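You operate a simulated robot arm through the tools that you are given. There is no shell and no other tool. Be economical: measure what you need, move in short steps, check, and stop when the job is done.

Carry out the task below with a simulated robot arm. There is one attempt and no reset: what you move stays moved.

TASK
Iron the green hat's brim smooth at about 2 bar.
Fine: Black knob first, by the bench gauge; steam on by the iron's lever; iron back on the red mat, lever off; no scorch marks; the green felt hat stays in its ring stand.

It is judged by the outcome, as a careful person would: the job done as asked, and still so three seconds after it is handed in. It fails if anything else is knocked over, pushed out of place, dropped, spilled or broken.

THE ROBOT
A 7-joint arm with a two-finger gripper, fixed in place. Base frame: the origin is at the foot of the arm, x ahead of it, y to its left, z up; the work surface is at about z = 0.8. Lengths are in m, angles in rad, forces in N, time in s.
With the tool pointing down near the work surface it reaches from about 0.3 to 0.74 m from the base axis. Its first joint turns from -2.897 to 2.897 rad. Payload 2.94 kg.
The tool frame sits at the grasp point between the pads (the TCP): z along the fingers, y along the line on which they close. The tips reach 0.03 m beyond it. Largest opening 0.138 m; the body of the gripper starts 0.109 m behind the TCP.
Orientation is that of the tool frame in the base frame, as [roll, pitch, yaw] about the fixed x, y, z axes, in that order (R = Rz(yaw) Ry(pitch) Rx(roll)). With the fingers straight down and closing along the base's y, the tool's x points along the base's -x, its y along +y and its z along -z.

THE INTERFACE
- The arm moves only by the tool step_arm. Its argument "moves" is one flat list of numbers, 7 for each row, row after row: the shift along the base's x, y, z in m, then the turn, a rotation vector about the base's x, y, z in rad, then the closure, from 0 (fully open) to 1 (shut). In form: [tx, ty, tz, wx, wy, wz, jaw, tx, ty, tz, wx, wy, wz, jaw, ...]. A call has 1 to 10 rows; each row is the pose to reach, as a shift and turn from the pose commanded when the call began. Rows are played at 5 a second. More than 0.05 m and 0.15 rad between two rows, or a gripper value outside its range, and nothing of the call is played. Where a pose cannot be reached the arm comes as near as it can. A force on the tool above 40 N (or 10 N above the force at the start of the call, whichever is more), or a blocked arm, ends the call early, and 0.2 s more pass. The fingers move at their own pace and stop on an object; they squeeze with about 42 N. The grip force told is the motor's: it shows also when the fingers shut on nothing. Time passes only in rows, and 0.2 s behind the last, so rows that repeat a pose let the fingers close. The reply holds the time, the measured pose of the TCP, the force on the tool along the base axes, the opening and the grip force, in the units named above and with some noise, with the torque about the TCP (base axes, N m) and any sound that the robot's microphone picked up.
- Cameras (640 x 400 px; columns grow to the right, rows downward): "scene" is fixed at [0.044, -0.6522, 1.6274]; the picture's right is [0.94, -0.35, 0.00], its down [-0.20, -0.52, -0.83] and it looks along [0.29, 0.78, -0.56] (base axes); focal length 318 px, centre (320, 200). "wrist" rides on the gripper at [0.071, 0.019, -0.146] in the tool frame; the picture's right is [-0.26, 0.96, 0.00], its down [-0.85, -0.23, -0.48] and it looks along [-0.46, -0.12, 0.88] (tool axes); focal length 280 px, centre (320, 200). There is no depth. A picture from a camera that has moved, and an enlarged one, comes with that camera's place and axes in the base frame and with its lens. The place of the scene camera against the robot may be out by one fixed shift of up to 0.025 m in any direction.
- camera(camera): a new picture of that camera. No time passes.
- raise_lower(by): slides the trunk up (or, below 0, down) by that many m; the arm rides with it, the base frame stays. It gives what a move gives, with no picture.
- zoom(camera, box): a new picture of the part [left, top, right, bottom] of that camera's present view, enlarged. No time passes.
- close_job(): hands the job in; it is judged then, once.

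Work in short steps. Places have to be worked out from the pictures, the camera data and where the tool is seen: move nearer, look again, correct. Check each grasp and each placing, and mend what went wrong. You have 120 turns and 76 pictures in all, those below and enlarged ones among them. Open the gripper and draw the arm clear of the work before you hand the job in, unless the task says otherwise; then end with one line.

The tools are called after ">>>" as name(argument=value, ...) on one line, values as JSON. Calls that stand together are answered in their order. step_arm: Moves the arm, as the interface text tells. Its arguments: {"type":"object","properties":{"moves":{"type":"array","items":{"type":"number"}}},"required":["moves"]} The other tools are called the same way: raise_lower (by) slides the trunk up or down; camera (camera) takes a picture; zoom (camera, box) takes an enlarged picture of a part of a camera's view; close_job () hands the job in.

At the start:

```text
clock: 0.0
tool_pos: [0.3605, 0.2491, 1.2672]
orientation: [3.141, 0.0, -3.141]
force: [0.1, 1.0, -0.5]
wrist_torque: [0.01, -0.02, 0.01]
gripper_width: 0.1379
gripper_force: 0.0
trunk travel left (down, up): [-0.425, 0.029]
```

scene: 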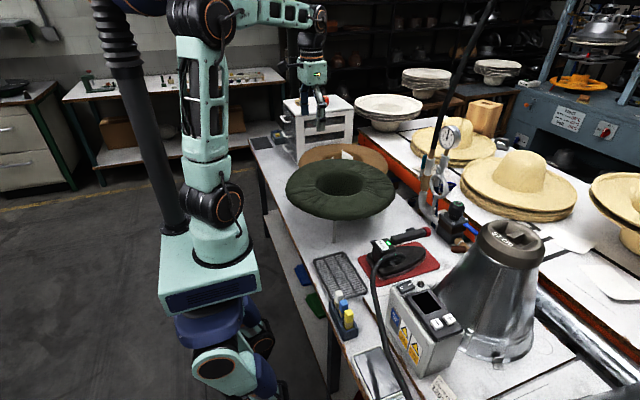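
wrist: 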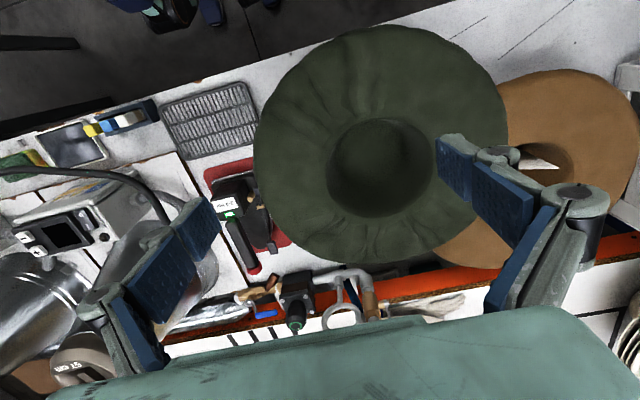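

I'll start by enlarging the work area: the iron, the gauge and the knobs.

>>> zoom(camera="scene", box=[340, 200, 480, 290])

>>> zoom(camera="scene", box=[400, 110, 500, 250])

>>> zoom(camera="wrist", box=[180, 150, 420, 350])

>>> zoom(camera="scene", box=[270, 130, 420, 240])

```text
4.44 times, centred on (410, 245) of scene
camera zoom: at [0.044, -0.6522, 1.6274], right [0.94, -0.35, 0.0], down [-0.2, -0.52, -0.83], along [0.29, 0.78, -0.56], focal length 1412 px, centre (-80, 0)
```

zoom: 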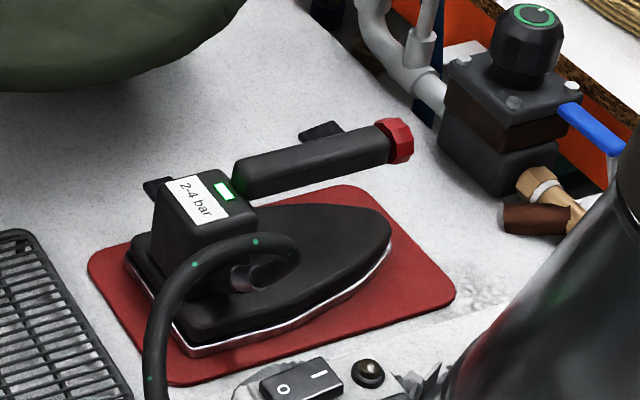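

```text
2.86 times, centred on (450, 180) of scene
camera zoom: at [0.044, -0.6522, 1.6274], right [0.94, -0.35, 0.0], down [-0.2, -0.52, -0.83], along [0.29, 0.78, -0.56], focal length 908 px, centre (-51, 257)
```

zoom: 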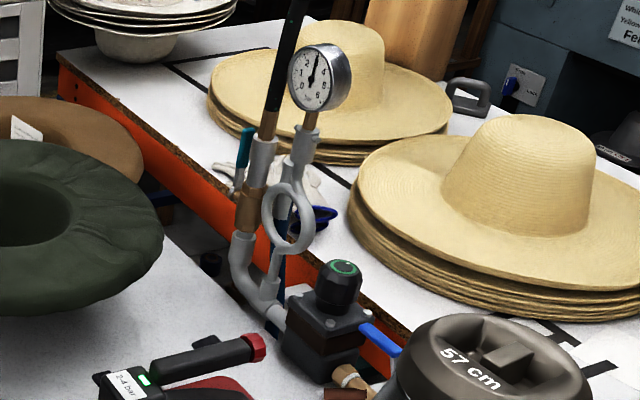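

```text
2.00 times, centred on (300, 250) of wrist
camera zoom: at [0.2888, 0.27, 1.4135], right [0.26, 0.96, 0.0], down [0.85, -0.23, 0.48], along [0.46, -0.12, -0.88], focal length 561 px, centre (360, 100)
```

zoom: 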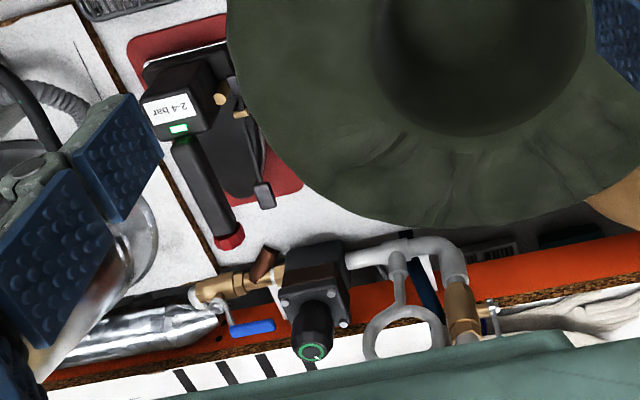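

```text
3.64 times, centred on (345, 185) of scene
camera zoom: at [0.044, -0.6522, 1.6274], right [0.94, -0.35, 0.0], down [-0.2, -0.52, -0.83], along [0.29, 0.78, -0.56], focal length 1155 px, centre (229, 254)
```

zoom: 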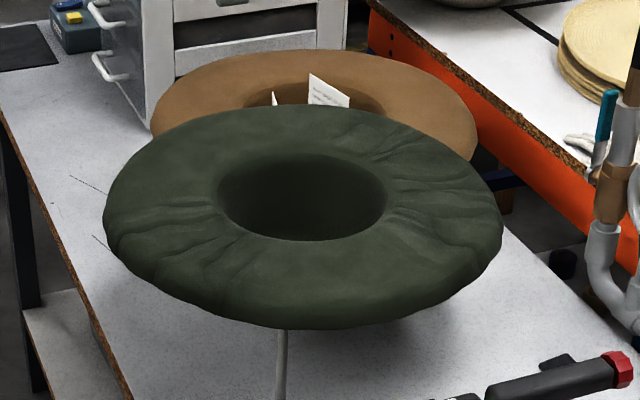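

The knob looks to be near (0.84, 0.06, 0.97), the iron handle runs along x near y=0.04 and z=0.9, and the brim centre is near (0.49, 0.33). I'll move the wrist camera over the iron for a closer view.

>>> step_arm(moves=[0.015, -0.04, -0.01, 0, 0, 0, 0, 0.03, -0.08, -0.02, 0, 0, 0, 0, 0.045, -0.12, -0.03, 0, 0, 0, 0, 0.06, -0.16, -0.04, 0, 0, 0, 0, 0.075, -0.2, -0.05, 0, 0, 0, 0, 0.09, -0.24, -0.06, 0, 0, 0, 0, 0.09, -0.24, -0.06, 0, 0, 0, 0])

>>> camera(camera="wrist")

>>> zoom(camera="scene", box=[425, 110, 473, 150])

```text
clock: 1.6
tool_pos: [0.4495, 0.0095, 1.2053]
orientation: [-3.141, 0.0, -3.142]
force: [0.0, -0.3, 0.7]
wrist_torque: [0.04, 0.0, 0.03]
gripper_width: 0.1381
gripper_force: 0.0
trunk travel left (down, up): [-0.425, 0.029]
```

```text
69 pictures are left
camera wrist: at [0.3793, 0.0298, 1.3523], right [0.26, 0.96, 0.0], down [0.85, -0.23, 0.48], along [0.46, -0.12, -0.88], focal length 280 px, centre (320, 200)
```

wrist: 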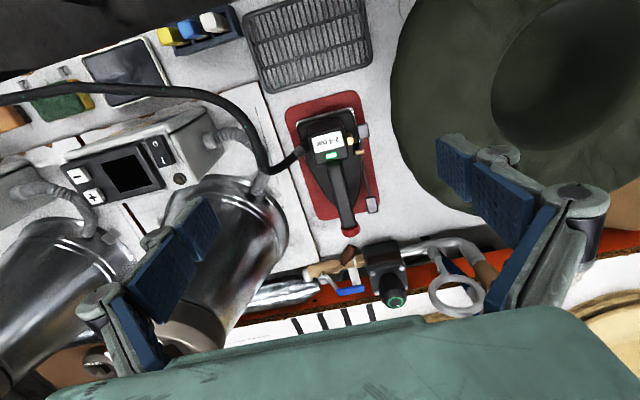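

```text
10.00 times, centred on (449, 130) of scene
camera zoom: at [0.044, -0.6522, 1.6274], right [0.94, -0.35, 0.0], down [-0.2, -0.52, -0.83], along [0.29, 0.78, -0.56], focal length 3177 px, centre (-970, 900)
```

zoom: 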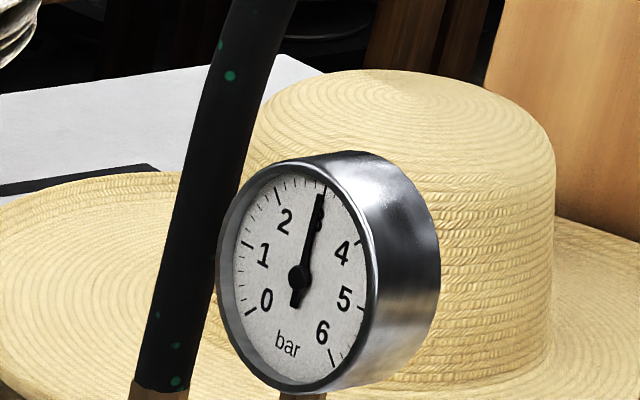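

The gauge reads 3.0 bar and the target is 2. Next I'll enlarge the iron with its lever, and the knob.

>>> zoom(camera="wrist", box=[270, 80, 400, 250])

>>> zoom(camera="wrist", box=[290, 225, 490, 325])

```text
2.35 times, centred on (335, 165) of wrist
camera zoom: at [0.3793, 0.0298, 1.3523], right [0.26, 0.96, 0.0], down [0.85, -0.23, 0.48], along [0.46, -0.12, -0.88], focal length 660 px, centre (285, 282)
```

zoom: 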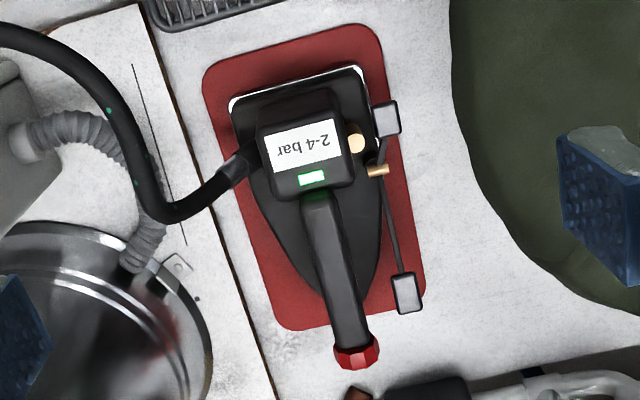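

```text
3.20 times, centred on (390, 275) of wrist
camera zoom: at [0.3793, 0.0298, 1.3523], right [0.26, 0.96, 0.0], down [0.85, -0.23, 0.48], along [0.46, -0.12, -0.88], focal length 897 px, centre (96, -40)
```

zoom: 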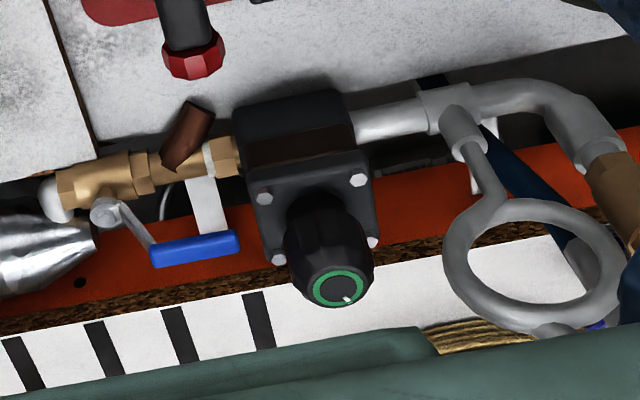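

The knob top is near (0.842, 0.061, 0.965). That's too far for a vertical tool, so I'll tilt the tool 45° forward and approach it with the jaw half open.

>>> step_arm(moves=[0.035, 0.008, -0.01, 0, -0.13, 0, 0.2, 0.07, 0.016, -0.02, 0, -0.26, 0, 0.35, 0.105, 0.024, -0.03, 0, -0.39, 0, 0.38, 0.14, 0.032, -0.04, 0, -0.52, 0, 0.38, 0.175, 0.04, -0.05, 0, -0.65, 0, 0.38, 0.21, 0.0515, -0.06, 0, -0.785, 0, 0.38, 0.25, 0.0515, -0.085, 0, -0.785, 0, 0.38, 0.25, 0.0515, -0.085, 0, -0.785, 0, 0.38])

>>> camera(camera="wrist")

>>> camera(camera="scene")

```text
clock: 3.4
tool_pos: [0.6998, 0.062, 1.1225]
orientation: [-3.141, 0.785, 3.141]
force: [-0.2, 0.1, -0.2]
wrist_torque: [-0.03, -0.02, 0.0]
gripper_width: 0.0856
gripper_force: 0.0
trunk travel left (down, up): [-0.425, 0.029]
```

```text
65 pictures are left
camera wrist: at [0.5467, 0.0816, 1.1759], right [0.19, 0.96, 0.19], down [0.26, -0.23, 0.94], along [0.95, -0.12, -0.3], focal length 280 px, centre (320, 200)
```

wrist: 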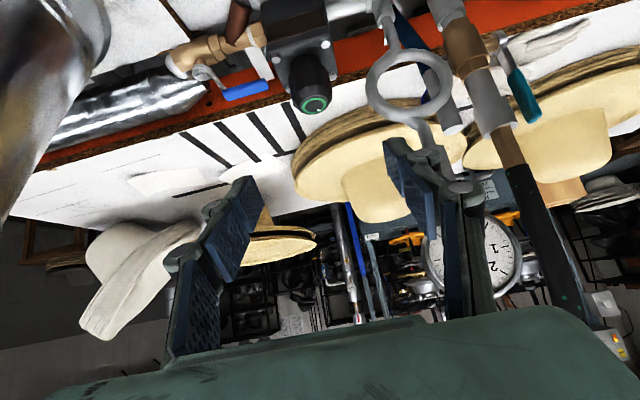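

```text
64 pictures are left
```

scene: 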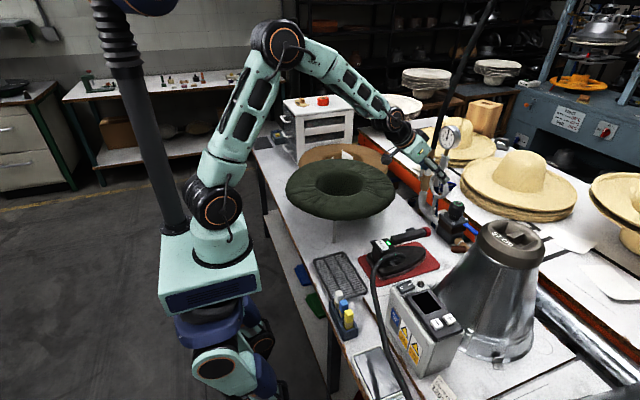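

The tilt works, and this view confirms the knob at about (0.838, 0.062), spanning z 0.905–0.965. I'll advance along the tool axis to straddle it.

>>> step_arm(moves=[0.0, 0, -0.037, 0, 0, 0, 0.4, 0.03, 0, -0.067, 0, 0, 0, 0.4, 0.06, 0, -0.097, 0, 0, 0, 0.4, 0.09, 0, -0.127, 0, 0, 0, 0.4, 0.115, 0, -0.152, 0, 0, 0, 0.4, 0.138, 0, -0.175, 0, 0, 0, 0.4, 0.138, 0, -0.175, 0, 0, 0, 0.4])

>>> camera(camera="wrist")

>>> zoom(camera="scene", box=[390, 110, 510, 260])

```text
clock: 5.0
tool_pos: [0.8372, 0.0611, 0.9462]
orientation: [3.141, 0.785, -3.141]
force: [-1.3, -1.9, -0.6]
wrist_torque: [0.02, -0.02, 0.1]
gripper_width: 0.0814
gripper_force: 0.1
trunk travel left (down, up): [-0.425, 0.029]
```

```text
63 pictures are left
camera wrist: at [0.6842, 0.0815, 1.0004], right [0.19, 0.96, 0.18], down [0.27, -0.23, 0.94], along [0.95, -0.13, -0.3], focal length 280 px, centre (320, 200)
```

wrist: 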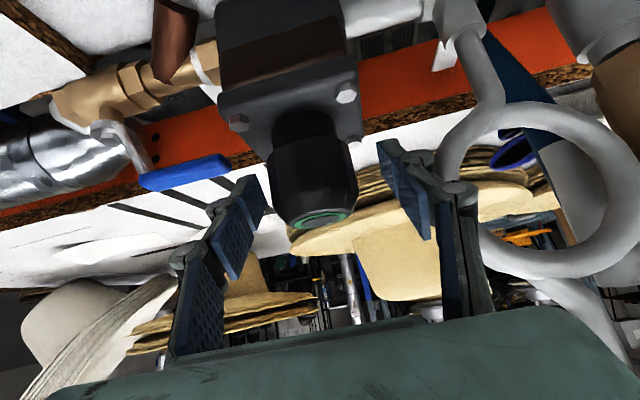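

```text
2.67 times, centred on (450, 185) of scene
camera zoom: at [0.044, -0.6522, 1.6274], right [0.94, -0.35, 0.0], down [-0.2, -0.52, -0.83], along [0.29, 0.78, -0.56], focal length 847 px, centre (-27, 240)
```

zoom: 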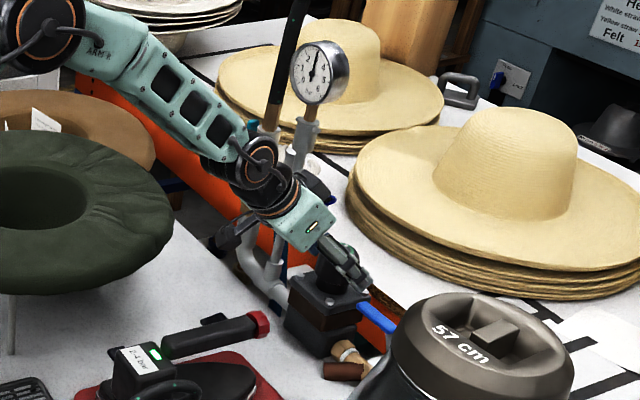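

The fingers straddle the knob, so I'll close the jaw on it.

>>> step_arm(moves=[0, 0, 0, 0, 0, 0, 0.7, 0, 0, 0, 0, 0, 0, 0.8, 0, 0, 0, 0, 0, 0, 0.9, 0, 0, 0, 0, 0, 0, 0.9])

```text
clock: 6.0
tool_pos: [0.8376, 0.0575, 0.9476]
orientation: [-3.14, 0.785, 3.141]
force: [0.2, -18.6, 2.6]
wrist_torque: [-0.79, 0.06, -0.11]
gripper_width: 0.0513
gripper_force: 44.9
trunk travel left (down, up): [-0.425, 0.029]
```

It is gripped, with a 51 mm knob and a side load showing it's off-centre by about 4 mm in -y. I'll recentre and turn it slightly counter-clockwise as a test.

>>> step_arm(moves=[0, -0.004, 0, 0, 0, 0, 0.9, 0, -0.005, 0, 0, 0, 0.1, 0.9, 0, -0.005, 0, 0, 0, 0.2, 0.9, 0, -0.005, 0, 0, 0, 0.3, 0.9, 0, -0.005, 0, 0, 0, 0.3, 0.9])

>>> zoom(camera="scene", box=[425, 110, 473, 150])

```text
clock: 7.2
tool_pos: [0.8385, 0.0548, 0.9469]
orientation: [3.141, 0.787, -2.843]
force: [1.6, -5.1, 6.0]
wrist_torque: [0.19, -0.15, -0.05]
gripper_width: 0.0513
gripper_force: 45.2
trunk travel left (down, up): [-0.425, 0.029]
```

```text
10.00 times, centred on (449, 130) of scene
camera zoom: at [0.044, -0.6522, 1.6274], right [0.94, -0.35, 0.0], down [-0.2, -0.52, -0.83], along [0.29, 0.78, -0.56], focal length 3177 px, centre (-970, 900)
```

zoom: 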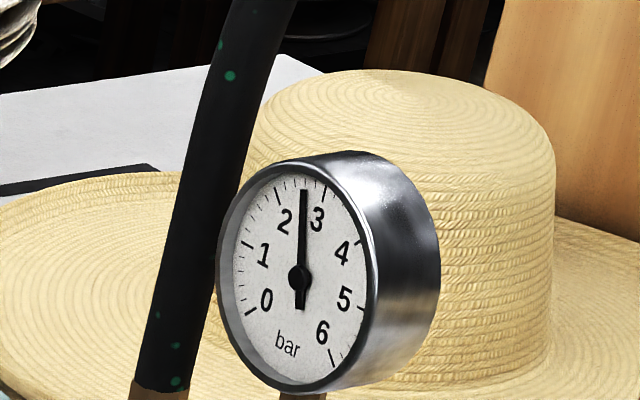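

Counter-clockwise lowers it: 0.3 rad took it from 3.0 to about 2.55. I'll turn it further.

>>> step_arm(moves=[0, -0.001, 0, 0, 0, 0.1, 0.9, 0, -0.001, 0, 0, 0, 0.2, 0.9, 0, -0.001, 0, 0, 0, 0.3, 0.9, 0, -0.001, 0, 0, 0, 0.33, 0.9, 0, -0.001, 0, 0, 0, 0.33, 0.9])

>>> zoom(camera="scene", box=[425, 110, 473, 150])

```text
clock: 8.4
tool_pos: [0.8386, 0.0531, 0.9488]
orientation: [-3.14, 0.789, -2.51]
force: [9.8, -8.8, 7.6]
wrist_torque: [0.18, -0.33, -0.03]
gripper_width: 0.0513
gripper_force: 44.8
trunk travel left (down, up): [-0.425, 0.029]
```

```text
10.00 times, centred on (449, 130) of scene
camera zoom: at [0.044, -0.6522, 1.6274], right [0.94, -0.35, 0.0], down [-0.2, -0.52, -0.83], along [0.29, 0.78, -0.56], focal length 3177 px, centre (-970, 900)
```

zoom: 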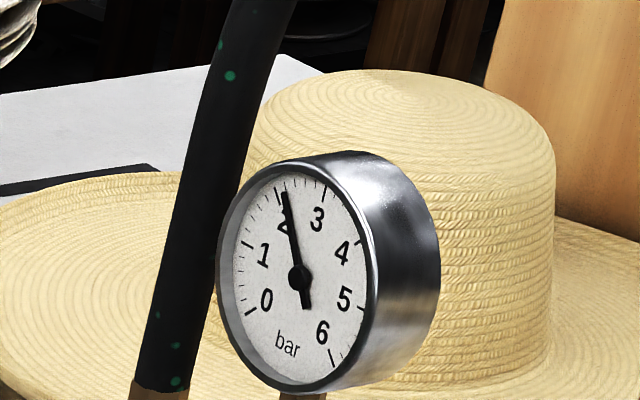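

It now reads roughly 2.15 bar, so I'll turn about 0.1 rad more.

>>> step_arm(moves=[-0.001, -0.001, 0, 0, 0, 0.1, 0.9, -0.001, -0.001, 0, 0, 0, 0.11, 0.9, -0.001, -0.001, 0, 0, 0, 0.11, 0.9])

>>> zoom(camera="scene", box=[437, 120, 461, 140])

```text
clock: 9.2
tool_pos: [0.8402, 0.055, 0.9483]
orientation: [-3.137, 0.792, -2.404]
force: [19.5, -5.7, 9.7]
wrist_torque: [0.14, -0.69, -0.12]
gripper_width: 0.0513
gripper_force: 44.7
trunk travel left (down, up): [-0.425, 0.029]
```

```text
16.00 times, centred on (449, 130) of scene
camera zoom: at [0.044, -0.6522, 1.6274], right [0.94, -0.35, 0.0], down [-0.2, -0.52, -0.83], along [0.29, 0.78, -0.56], focal length 5083 px, centre (-1744, 1320)
```

zoom: 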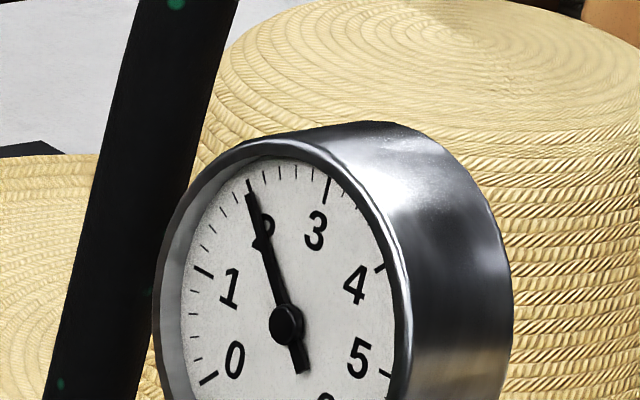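

The needle sits on the 2 mark. I'll release and withdraw along the tool axis.

>>> step_arm(moves=[0, 0, 0, 0, 0, 0, 0.6, 0, 0, 0, 0, 0, 0, 0.45, 0, 0, 0, 0, 0, 0, 0.42, -0.02, -0.019, 0.028, 0, 0, 0, 0.42, -0.042, -0.038, 0.056, 0, 0, 0, 0.42, -0.063, -0.057, 0.085, 0, 0, 0, 0.42, -0.084, -0.076, 0.113, 0, 0, 0, 0.42, -0.11, -0.08, 0.15, 0, 0, 0, 0.42])

>>> zoom(camera="scene", box=[437, 120, 461, 140])

```text
clock: 11.0
tool_pos: [0.7269, -0.0252, 1.0971]
orientation: [-3.141, 0.785, -2.403]
force: [0.1, -0.7, 0.3]
wrist_torque: [0.0, 0.01, -0.03]
gripper_width: 0.0799
gripper_force: 0.1
trunk travel left (down, up): [-0.425, 0.029]
```

```text
16.00 times, centred on (449, 130) of scene
camera zoom: at [0.044, -0.6522, 1.6274], right [0.94, -0.35, 0.0], down [-0.2, -0.52, -0.83], along [0.29, 0.78, -0.56], focal length 5083 px, centre (-1744, 1320)
```

zoom: 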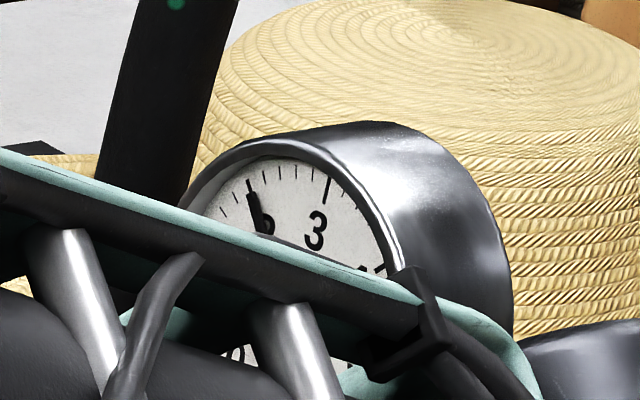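

The reading held at 2 bar. I'll undo the yaw, then the tilt, while moving back over the iron.

>>> step_arm(moves=[-0.03, 0.01, 0.01, 0, 0, -0.148, 0.42, -0.06, 0.02, 0.02, 0, 0, -0.296, 0.42, -0.09, 0.03, 0.03, 0, 0, -0.444, 0.42, -0.12, 0.04, 0.03, 0, 0, -0.592, 0.42, -0.15, 0.05, 0.03, 0, 0, -0.738, 0.42])

>>> step_arm(moves=[-0.01, 0, 0, 0, 0.13, 0, 0.42, -0.02, 0, 0, 0, 0.26, 0, 0.42, -0.03, 0, 0, 0, 0.39, 0, 0.42, -0.04, 0, 0, 0, 0.52, 0, 0.42, -0.06, 0, 0, 0, 0.65, 0, 0.42, -0.08, 0, 0, 0, 0.785, 0, 0.42, -0.08, 0, -0.03, 0, 0.785, 0, 0.42])

>>> camera(camera="wrist")

>>> zoom(camera="scene", box=[350, 210, 450, 290])

```text
clock: 12.4
tool_pos: [0.5774, -0.041, 1.1283]
orientation: [3.136, 0.789, 3.015]
force: [-0.6, 0.6, 0.3]
wrist_torque: [0.0, -0.03, -0.01]
gripper_width: 0.08
gripper_force: 0.0
trunk travel left (down, up): [-0.425, 0.029]
stopped in row 5: the arm was blocked; the commanded pose is now the measured one
```

```text
clock: 14.0
tool_pos: [0.4969, -0.0409, 1.0971]
orientation: [-3.059, 0.005, 3.054]
force: [-0.8, 0.2, 0.2]
wrist_torque: [0.0, 0.01, 0.01]
gripper_width: 0.0802
gripper_force: 0.0
trunk travel left (down, up): [-0.425, 0.029]
```

```text
57 pictures are left
camera wrist: at [0.4273, -0.0025, 1.2423], right [0.35, 0.94, -0.08], down [0.83, -0.26, 0.5], along [0.45, -0.24, -0.86], focal length 280 px, centre (320, 200)
```

wrist: 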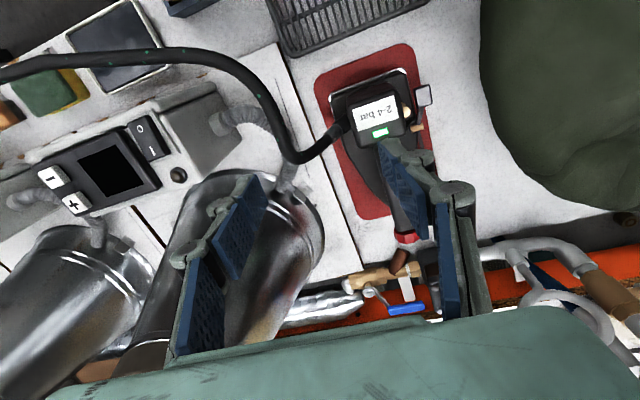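

```text
5.00 times, centred on (400, 250) of scene
camera zoom: at [0.044, -0.6522, 1.6274], right [0.94, -0.35, 0.0], down [-0.2, -0.52, -0.83], along [0.29, 0.78, -0.56], focal length 1588 px, centre (-80, -50)
```

zoom: 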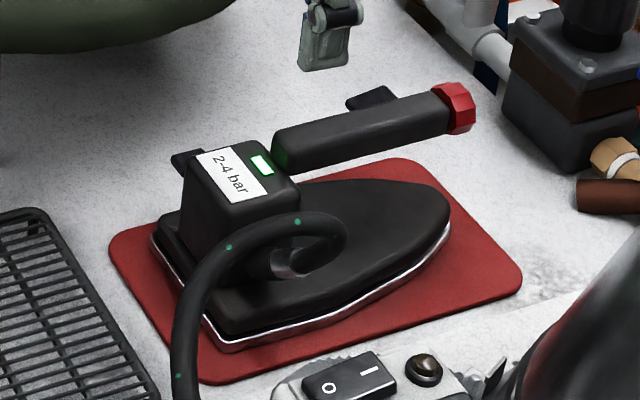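

The iron and lever are in view. I'll correct the small leftover orientation error and shift to +y to see the lever.

>>> step_arm(moves=[0, 0.04, 0, 0.04, 0.003, 0.044, 0.42, 0, 0.08, 0, 0.083, 0.005, 0.0876, 0.42, -0.03, 0.12, 0, 0.083, 0.005, 0.0876, 0.42, -0.03, 0.12, 0, 0.083, 0.005, 0.0876, 0.42])

>>> zoom(camera="wrist", box=[220, 60, 420, 260])

```text
clock: 15.0
tool_pos: [0.4657, 0.0802, 1.0968]
orientation: [3.14, -0.001, -3.141]
force: [0.2, -0.6, 0.3]
wrist_torque: [0.02, 0.02, 0.0]
gripper_width: 0.0802
gripper_force: 0.0
trunk travel left (down, up): [-0.425, 0.029]
```

```text
2.00 times, centred on (320, 160) of wrist
camera zoom: at [0.3942, 0.099, 1.2449], right [0.26, 0.96, 0.0], down [0.85, -0.23, 0.47], along [0.46, -0.12, -0.88], focal length 561 px, centre (320, 280)
```

zoom: 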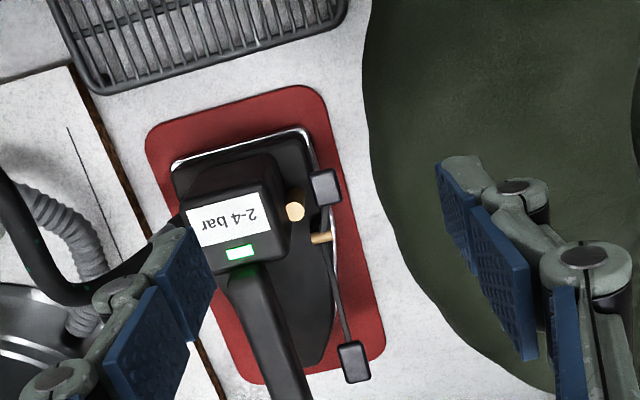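

The lever is a rocker: pivot at about x=0.543, raised front paddle at (0.642, 0.061, 0.908), and a lower rear paddle at (0.511, 0.07). I'll close the fingers and hover above the front paddle.

>>> step_arm(moves=[0.045, -0.004, -0.015, 0, 0, 0, 0.7, 0.09, -0.008, -0.03, 0, 0, 0, 1, 0.13, -0.012, -0.045, 0, 0, 0, 1, 0.17, -0.016, -0.06, 0, 0, 0, 1, 0.176, -0.016, -0.1, 0, 0, 0, 1, 0.176, -0.016, -0.13, 0, 0, 0, 1, 0.176, -0.016, -0.13, 0, 0, 0, 1])

>>> camera(camera="wrist")

>>> zoom(camera="scene", box=[350, 190, 450, 270])

```text
clock: 16.6
tool_pos: [0.6422, 0.0627, 0.9677]
orientation: [3.138, -0.002, -3.141]
force: [-0.2, -0.5, -0.9]
wrist_torque: [0.0, 0.01, -0.02]
gripper_width: 0.0
gripper_force: 28.9
trunk travel left (down, up): [-0.425, 0.029]
```

```text
54 pictures are left
camera wrist: at [0.5719, 0.0828, 1.1149], right [0.26, 0.96, 0.0], down [0.85, -0.23, 0.47], along [0.46, -0.12, -0.88], focal length 280 px, centre (320, 200)
```

wrist: 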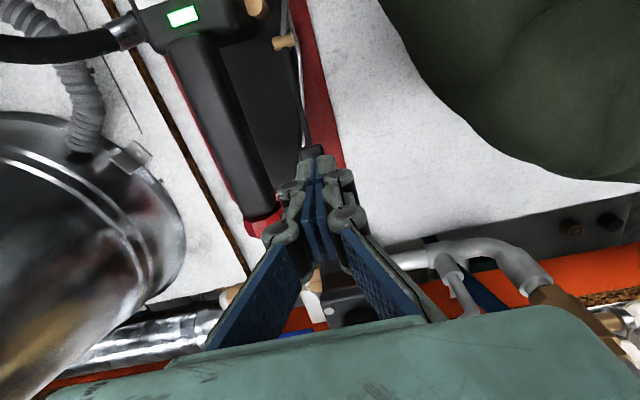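

```text
5.00 times, centred on (400, 230) of scene
camera zoom: at [0.044, -0.6522, 1.6274], right [0.94, -0.35, 0.0], down [-0.2, -0.52, -0.83], along [0.29, 0.78, -0.56], focal length 1588 px, centre (-80, 50)
```

zoom: 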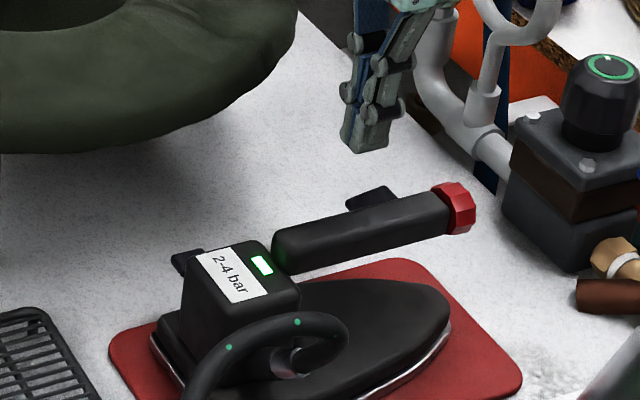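

The paddle sits directly under the fingertips. I'll press down in small steps, watching the force.

>>> step_arm(moves=[-0.001, -0.002, -0.015, 0, 0, 0, 1, -0.001, -0.002, -0.025, 0, 0, 0, 1, -0.001, -0.002, -0.03, 0, 0, 0, 1, -0.001, -0.002, -0.034, 0, 0, 0, 1, -0.001, -0.002, -0.038, 0, 0, 0, 1])

```text
clock: 17.8
tool_pos: [0.6413, 0.0617, 0.9295]
orientation: [3.139, -0.003, -3.141]
force: [-0.4, -1.1, -0.9]
wrist_torque: [0.0, 0.02, 0.0]
gripper_width: 0.0
gripper_force: 28.3
trunk travel left (down, up): [-0.425, 0.029]
```

>>> zoom(camera="wrist", box=[250, 100, 390, 200])

>>> zoom(camera="scene", box=[370, 200, 440, 250])

```text
4.00 times, centred on (320, 150) of wrist
camera zoom: at [0.5705, 0.0806, 1.0769], right [0.26, 0.96, 0.0], down [0.85, -0.23, 0.47], along [0.46, -0.12, -0.88], focal length 1122 px, centre (320, 400)
```

zoom: 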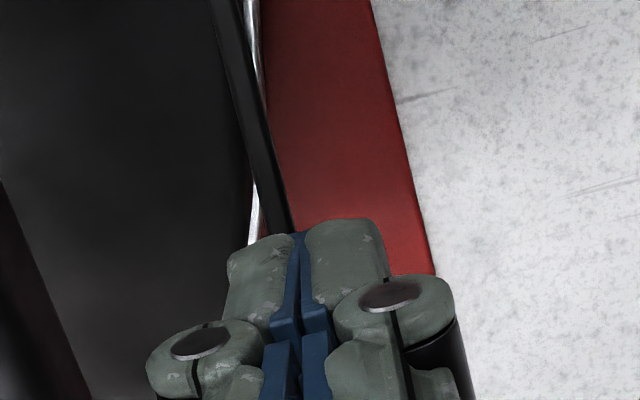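

```text
8.00 times, centred on (405, 225) of scene
camera zoom: at [0.044, -0.6522, 1.6274], right [0.94, -0.35, 0.0], down [-0.2, -0.52, -0.83], along [0.29, 0.78, -0.56], focal length 2541 px, centre (-360, 0)
```

zoom: 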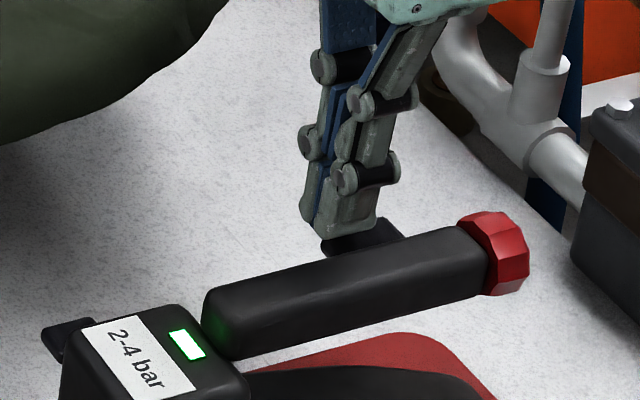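

The tips are just about on the paddle. I'll continue pressing in 4 mm steps.

>>> step_arm(moves=[0, -0.003, -0.004, 0, 0, 0, 1, 0, -0.003, -0.008, 0, 0, 0, 1, 0, -0.003, -0.012, 0, 0, 0, 1, 0, -0.003, -0.016, 0, 0, 0, 1])

```text
clock: 18.8
tool_pos: [0.6422, 0.0583, 0.9144]
orientation: [3.139, -0.001, 3.141]
force: [-0.5, -0.1, 0.7]
wrist_torque: [0.0, 0.01, 0.0]
gripper_width: 0.006
gripper_force: 28.6
trunk travel left (down, up): [-0.425, 0.029]
```

The gripper reads 6 mm open, so something may be wedged between the tips. I'll look.

>>> zoom(camera="wrist", box=[220, 0, 420, 200])

>>> zoom(camera="scene", box=[370, 200, 440, 250])

```text
2.00 times, centred on (320, 100) of wrist
camera zoom: at [0.5706, 0.078, 1.0613], right [0.26, 0.96, 0.0], down [0.85, -0.23, 0.47], along [0.46, -0.12, -0.88], focal length 561 px, centre (320, 400)
```

zoom: 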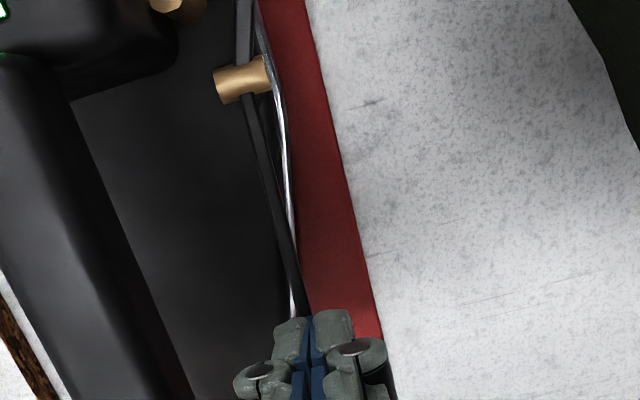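

```text
8.00 times, centred on (405, 225) of scene
camera zoom: at [0.044, -0.6522, 1.6274], right [0.94, -0.35, 0.0], down [-0.2, -0.52, -0.83], along [0.29, 0.78, -0.56], focal length 2541 px, centre (-360, 0)
```

zoom: 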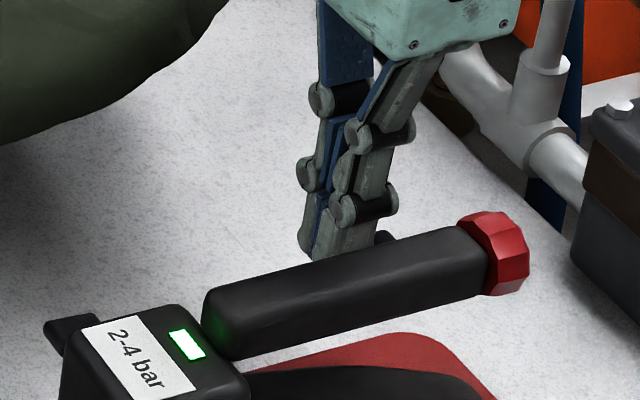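

The tips came down just behind the paddle, straddling its thin rod, so the paddle is further forward. I'll raise, shift +x by 15 mm, and press again.

>>> step_arm(moves=[0, 0, 0.01, 0, 0, 0, 1, 0, 0, 0.025, 0, 0, 0, 1, 0.015, 0.001, 0.025, 0, 0, 0, 1, 0.015, 0.001, 0.015, 0, 0, 0, 1, 0.015, 0.001, 0.007, 0, 0, 0, 1])

>>> zoom(camera="scene", box=[370, 200, 440, 250])

```text
clock: 20.0
tool_pos: [0.6558, 0.06, 0.9206]
orientation: [3.138, 0.0, -3.141]
force: [-0.1, 0.8, 0.1]
wrist_torque: [-0.02, 0.0, -0.02]
gripper_width: 0.0001
gripper_force: 27.7
trunk travel left (down, up): [-0.425, 0.029]
```

```text
8.00 times, centred on (405, 225) of scene
camera zoom: at [0.044, -0.6522, 1.6274], right [0.94, -0.35, 0.0], down [-0.2, -0.52, -0.83], along [0.29, 0.78, -0.56], focal length 2541 px, centre (-360, 0)
```

zoom: 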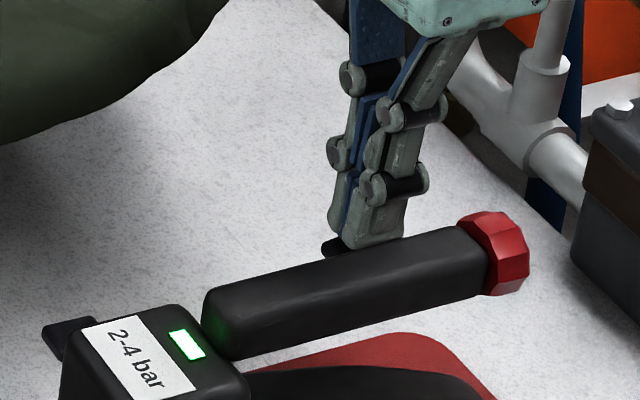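

>>> step_arm(moves=[-0.002, 0, -0.004, 0, 0, 0, 1, -0.002, 0, -0.008, 0, 0, 0, 1, -0.002, 0, -0.012, 0, 0, 0, 1, -0.002, 0, -0.016, 0, 0, 0, 1])

>>> zoom(camera="scene", box=[370, 200, 440, 250])

```text
clock: 21.0
tool_pos: [0.6541, 0.0597, 0.9052]
orientation: [3.14, -0.002, 3.141]
force: [-0.4, -0.4, -0.1]
wrist_torque: [0.0, 0.01, -0.02]
gripper_width: 0.0001
gripper_force: 28.7
trunk travel left (down, up): [-0.425, 0.029]
```

```text
8.00 times, centred on (405, 225) of scene
camera zoom: at [0.044, -0.6522, 1.6274], right [0.94, -0.35, 0.0], down [-0.2, -0.52, -0.83], along [0.29, 0.78, -0.56], focal length 2541 px, centre (-360, 0)
```

zoom: 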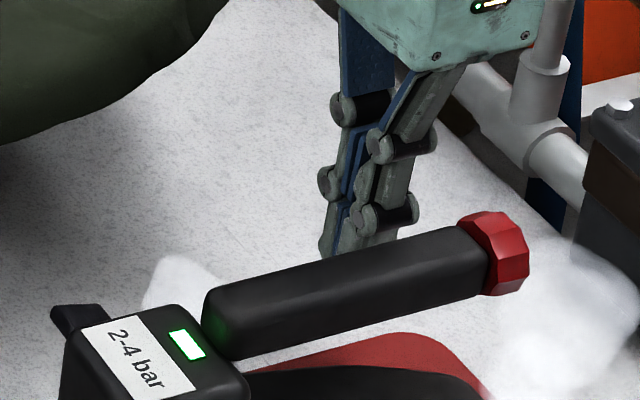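

Steam is venting and the rear paddle has risen, so the lever is on. I'll press slightly more, then lift away and check that it stays on.

>>> step_arm(moves=[0, 0, -0.003, 0, 0, 0, 1, 0, 0, -0.006, 0, 0, 0, 1, 0, 0, 0.02, 0, 0, 0, 1, 0, 0, 0.06, 0, 0, 0, 0.9, 0, 0, 0.09, 0, 0, 0, 0.6])

>>> zoom(camera="scene", box=[350, 190, 450, 270])

>>> zoom(camera="wrist", box=[120, 0, 480, 250])

```text
clock: 22.2
tool_pos: [0.6548, 0.0607, 0.9959]
orientation: [3.139, -0.002, -3.141]
force: [0.0, -0.5, -0.8]
wrist_torque: [0.0, 0.01, 0.02]
gripper_width: 0.0555
gripper_force: 0.0
trunk travel left (down, up): [-0.425, 0.029]
```

```text
5.00 times, centred on (400, 230) of scene
camera zoom: at [0.044, -0.6522, 1.6274], right [0.94, -0.35, 0.0], down [-0.2, -0.52, -0.83], along [0.29, 0.78, -0.56], focal length 1588 px, centre (-80, 50)
```

zoom: 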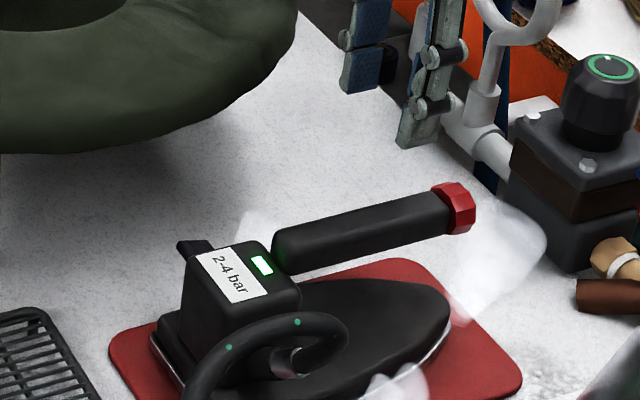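

```text
1.60 times, centred on (300, 125) of wrist
camera zoom: at [0.5832, 0.0791, 1.1423], right [0.26, 0.96, 0.0], down [0.85, -0.23, 0.47], along [0.46, -0.12, -0.88], focal length 449 px, centre (352, 320)
```

zoom: 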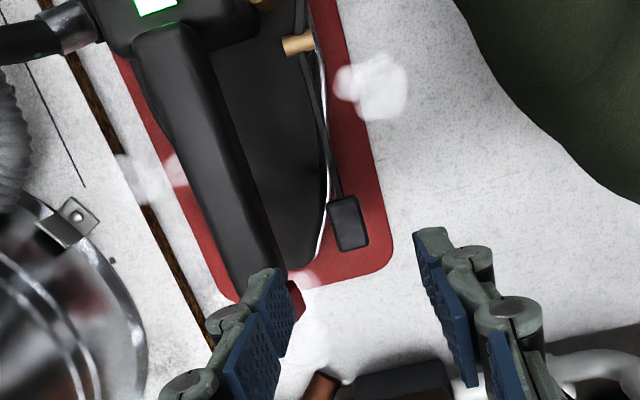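

Steam stays on. I'll centre over the handle at y≈0.006, x≈0.60 and lower around it with about 55 mm opening, clear of the lever rod.

>>> step_arm(moves=[-0.025, -0.027, 0, 0, 0, 0, 0.6, -0.05, -0.055, 0, 0, 0, 0, 0.6, -0.053, -0.055, -0.02, 0, 0, 0, 0.6, -0.053, -0.055, -0.035, 0, 0, 0, 0.6, -0.053, -0.055, -0.035, 0, 0, 0, 0.6])

>>> camera(camera="wrist")

>>> zoom(camera="scene", box=[350, 190, 450, 270])

```text
clock: 23.4
tool_pos: [0.6022, 0.0049, 0.9594]
orientation: [3.141, -0.002, -3.142]
force: [0.1, -0.4, 0.6]
wrist_torque: [0.01, 0.03, -0.01]
gripper_width: 0.0555
gripper_force: 0.1
trunk travel left (down, up): [-0.425, 0.029]
```

```text
44 pictures are left
camera wrist: at [0.5306, 0.0248, 1.1069], right [0.26, 0.96, 0.0], down [0.85, -0.23, 0.47], along [0.46, -0.12, -0.88], focal length 280 px, centre (320, 200)
```

wrist: 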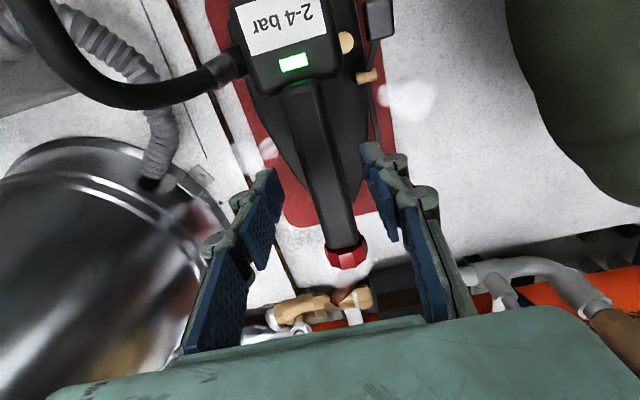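

```text
5.00 times, centred on (400, 230) of scene
camera zoom: at [0.044, -0.6522, 1.6274], right [0.94, -0.35, 0.0], down [-0.2, -0.52, -0.83], along [0.29, 0.78, -0.56], focal length 1588 px, centre (-80, 50)
```

zoom: 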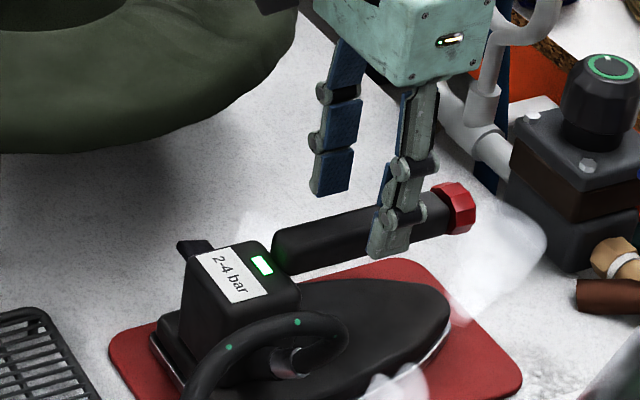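

The handle is centred between the fingers. I'll descend slowly to grasp height.

>>> step_arm(moves=[0, 0, -0.015, 0, 0, 0, 0.6, 0, 0, -0.025, 0, 0, 0, 0.6, 0, 0, -0.035, 0, 0, 0, 0.6, 0, 0, -0.045, 0, 0, 0, 0.6, 0, 0, -0.045, 0, 0, 0, 0.6])

>>> zoom(camera="scene", box=[370, 210, 440, 260])

```text
clock: 24.6
tool_pos: [0.6018, 0.0053, 0.9139]
orientation: [3.138, -0.001, 3.141]
force: [-0.3, -0.1, 0.8]
wrist_torque: [-0.01, 0.01, 0.02]
gripper_width: 0.0553
gripper_force: 0.1
trunk travel left (down, up): [-0.425, 0.029]
```

```text
8.00 times, centred on (405, 235) of scene
camera zoom: at [0.044, -0.6522, 1.6274], right [0.94, -0.35, 0.0], down [-0.2, -0.52, -0.83], along [0.29, 0.78, -0.56], focal length 2541 px, centre (-360, -80)
```

zoom: 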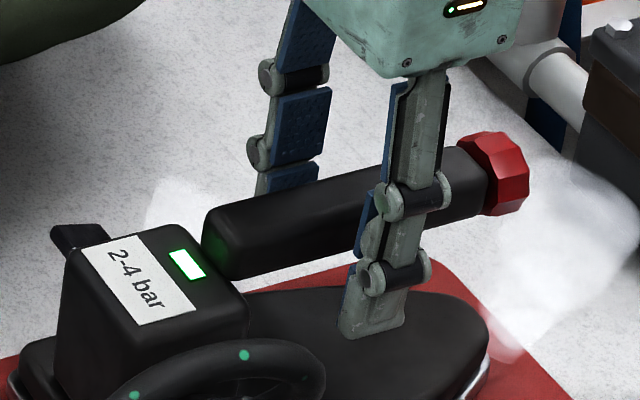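

It's well straddled. I'll close on the handle.

>>> step_arm(moves=[0, 0, 0, 0, 0, 0, 0.75, 0, 0, 0, 0, 0, 0, 0.85, 0, 0, 0, 0, 0, 0, 0.95, 0, 0, 0, 0, 0, 0, 0.95])

>>> step_arm(moves=[0, 0, 0.01, 0, 0, 0, 0.95, 0, 0, 0.02, 0, 0, 0, 0.95, 0, 0, 0.03, 0, 0, 0, 0.95, 0, 0, 0.03, 0, 0, 0, 0.95])

>>> zoom(camera="scene", box=[350, 180, 470, 280])

```text
clock: 25.6
tool_pos: [0.6032, 0.0058, 0.9148]
orientation: [3.139, -0.003, 3.141]
force: [-0.6, 6.7, 0.1]
wrist_torque: [0.21, 0.01, 0.05]
gripper_width: 0.0255
gripper_force: 41.8
trunk travel left (down, up): [-0.425, 0.029]
```

```text
clock: 26.6
tool_pos: [0.6032, 0.0035, 0.9448]
orientation: [3.14, -0.006, 3.141]
force: [-0.6, -0.3, -17.7]
wrist_torque: [0.04, -0.54, 0.01]
gripper_width: 0.0255
gripper_force: 41.9
trunk travel left (down, up): [-0.425, 0.029]
```

```text
4.00 times, centred on (410, 230) of scene
camera zoom: at [0.044, -0.6522, 1.6274], right [0.94, -0.35, 0.0], down [-0.2, -0.52, -0.83], along [0.29, 0.78, -0.56], focal length 1271 px, centre (-40, 80)
```

zoom: 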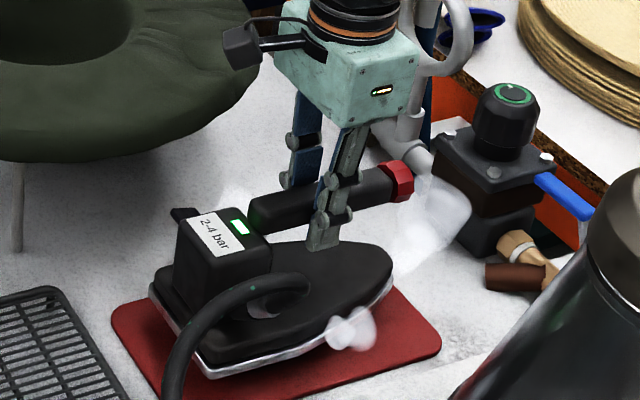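

The iron is held level at about 1.8 kg, with its centre about 30 mm behind the TCP. I'll lift it clear of brim height and carry it to the +x side of the hat.

>>> step_arm(moves=[0, 0, 0.045, 0, 0, 0, 0.95, 0, 0, 0.09, 0, 0, 0, 0.95, 0, 0, 0.135, 0, 0, 0, 0.95, 0, 0.0, 0.18, 0, 0, 0, 0.95, 0.01, 0.045, 0.2, 0, 0, 0, 0.95, 0.015, 0.09, 0.2, 0, 0, 0, 0.95, 0.02, 0.135, 0.2, 0, 0, 0, 0.95, 0.025, 0.18, 0.2, 0, 0, 0, 0.95, 0.03, 0.225, 0.2, 0, 0, 0, 0.95])

>>> camera(camera="scene")

>>> camera(camera="wrist")

```text
refused: row 5 steps farther than a row can; nothing moved
```

```text
40 pictures are left
```

scene: 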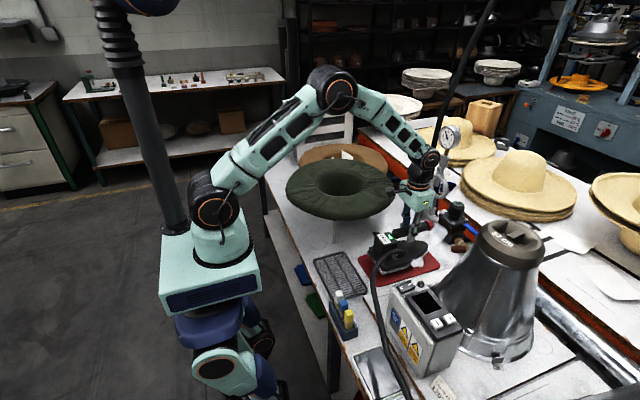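

```text
39 pictures are left
camera wrist: at [0.5318, 0.0237, 1.091], right [0.26, 0.96, 0.0], down [0.85, -0.23, 0.47], along [0.46, -0.12, -0.88], focal length 280 px, centre (320, 200)
```

wrist: 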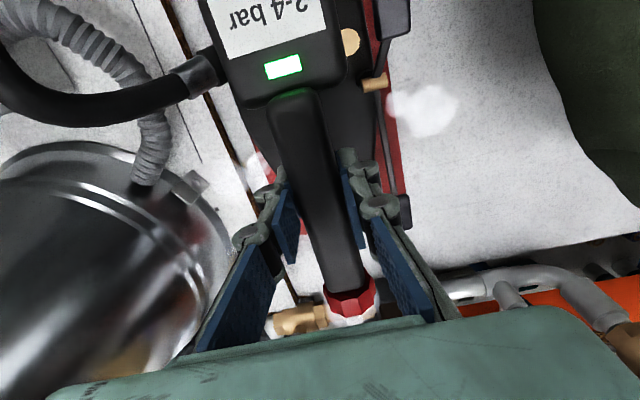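

One row was too long, so nothing moved. I'll resend it with smaller steps.

>>> step_arm(moves=[0, 0, 0.045, 0, 0, 0, 0.95, 0, 0, 0.09, 0, 0, 0, 0.95, 0, 0, 0.135, 0, 0, 0, 0.95, 0, 0.0, 0.18, 0, 0, 0, 0.95, 0.01, 0.04, 0.2, 0, 0, 0, 0.95, 0.015, 0.085, 0.2, 0, 0, 0, 0.95, 0.02, 0.13, 0.2, 0, 0, 0, 0.95, 0.025, 0.175, 0.2, 0, 0, 0, 0.95, 0.03, 0.22, 0.2, 0, 0, 0, 0.95])

>>> zoom(camera="scene", box=[270, 110, 450, 230])

```text
clock: 28.6
tool_pos: [0.6332, 0.2264, 1.1431]
orientation: [3.141, -0.007, 3.141]
force: [-0.3, -0.7, -18.6]
wrist_torque: [-0.05, -0.53, 0.0]
gripper_width: 0.0257
gripper_force: 42.5
trunk travel left (down, up): [-0.425, 0.029]
```

```text
3.33 times, centred on (360, 170) of scene
camera zoom: at [0.044, -0.6522, 1.6274], right [0.94, -0.35, 0.0], down [-0.2, -0.52, -0.83], along [0.29, 0.78, -0.56], focal length 1059 px, centre (187, 300)
```

zoom: 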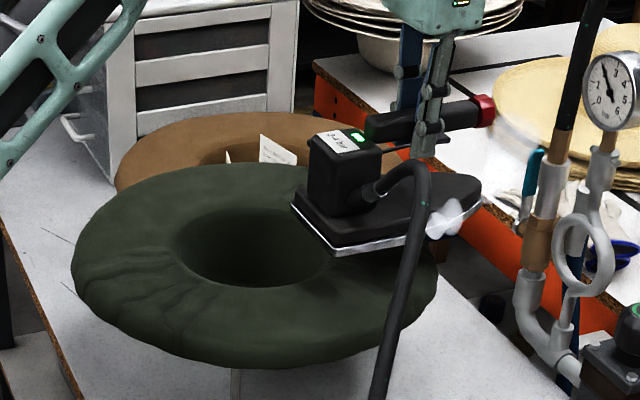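

The iron is over the +x side of the brim. I'll shift slightly and descend slowly to find contact by force.

>>> step_arm(moves=[0, 0.02, -0.01, 0, 0, 0, 0.95, 0, 0.02, -0.02, 0, 0, 0, 0.95, 0, 0.02, -0.03, 0, 0, 0, 0.95, 0, 0.02, -0.035, 0, 0, 0, 0.95, 0, 0.02, -0.04, 0, 0, 0, 0.95])

>>> zoom(camera="scene", box=[270, 110, 450, 230])

```text
clock: 29.8
tool_pos: [0.6329, 0.2455, 1.103]
orientation: [3.141, -0.007, 3.141]
force: [0.8, -0.1, -17.9]
wrist_torque: [0.0, -0.58, 0.0]
gripper_width: 0.0254
gripper_force: 42.1
trunk travel left (down, up): [-0.425, 0.029]
```

```text
3.33 times, centred on (360, 170) of scene
camera zoom: at [0.044, -0.6522, 1.6274], right [0.94, -0.35, 0.0], down [-0.2, -0.52, -0.83], along [0.29, 0.78, -0.56], focal length 1059 px, centre (187, 300)
```

zoom: 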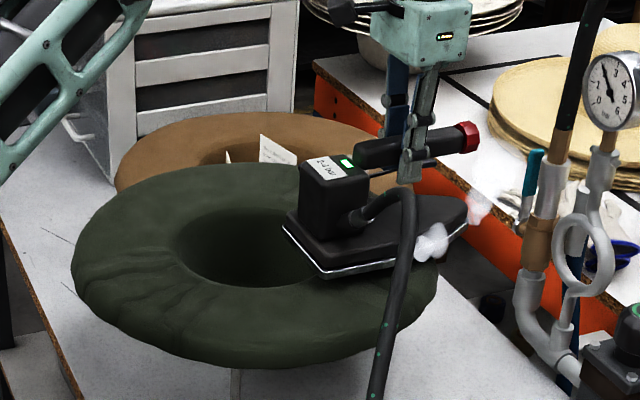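

No contact yet. I'll shift 25 mm outward and continue down.

>>> step_arm(moves=[0.015, 0, -0.005, 0, 0, 0, 0.95, 0.025, 0, -0.01, 0, 0, 0, 0.95, 0.025, 0, -0.016, 0, 0, 0, 0.95, 0.025, 0, -0.022, 0, 0, 0, 0.95, 0.025, 0, -0.028, 0, 0, 0, 0.95])

>>> zoom(camera="scene", box=[270, 110, 450, 230])

```text
clock: 31.0
tool_pos: [0.6598, 0.2419, 1.0841]
orientation: [3.137, 0.016, 3.138]
force: [22.0, -4.2, 24.7]
wrist_torque: [0.73, 0.83, -0.31]
gripper_width: 0.0258
gripper_force: 42.1
trunk travel left (down, up): [-0.425, 0.029]
```

```text
3.33 times, centred on (360, 170) of scene
camera zoom: at [0.044, -0.6522, 1.6274], right [0.94, -0.35, 0.0], down [-0.2, -0.52, -0.83], along [0.29, 0.78, -0.56], focal length 1059 px, centre (187, 300)
```

zoom: 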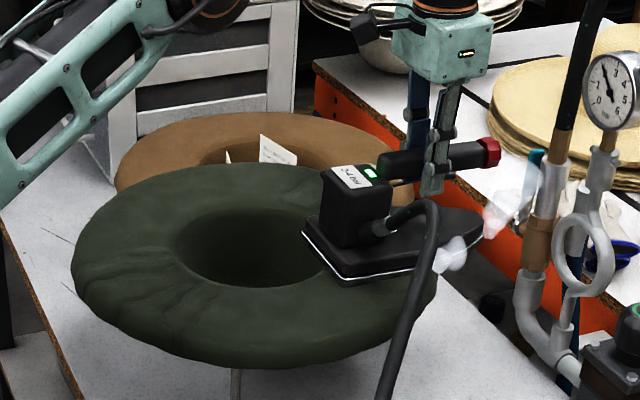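

Contact came at TCP z≈1.085, and the load was too heavy. I'll ease up about 10 mm and then sweep lightly along +y.

>>> step_arm(moves=[0, 0, 0.006, 0, 0, 0, 0.95, 0, 0, 0.0105, 0, 0, 0, 0.95])

```text
clock: 31.6
tool_pos: [0.6554, 0.2439, 1.0828]
orientation: [-3.142, -0.009, 3.141]
force: [8.0, -2.3, -2.2]
wrist_torque: [0.13, -0.98, -0.17]
gripper_width: 0.0258
gripper_force: 42.3
trunk travel left (down, up): [-0.425, 0.029]
```

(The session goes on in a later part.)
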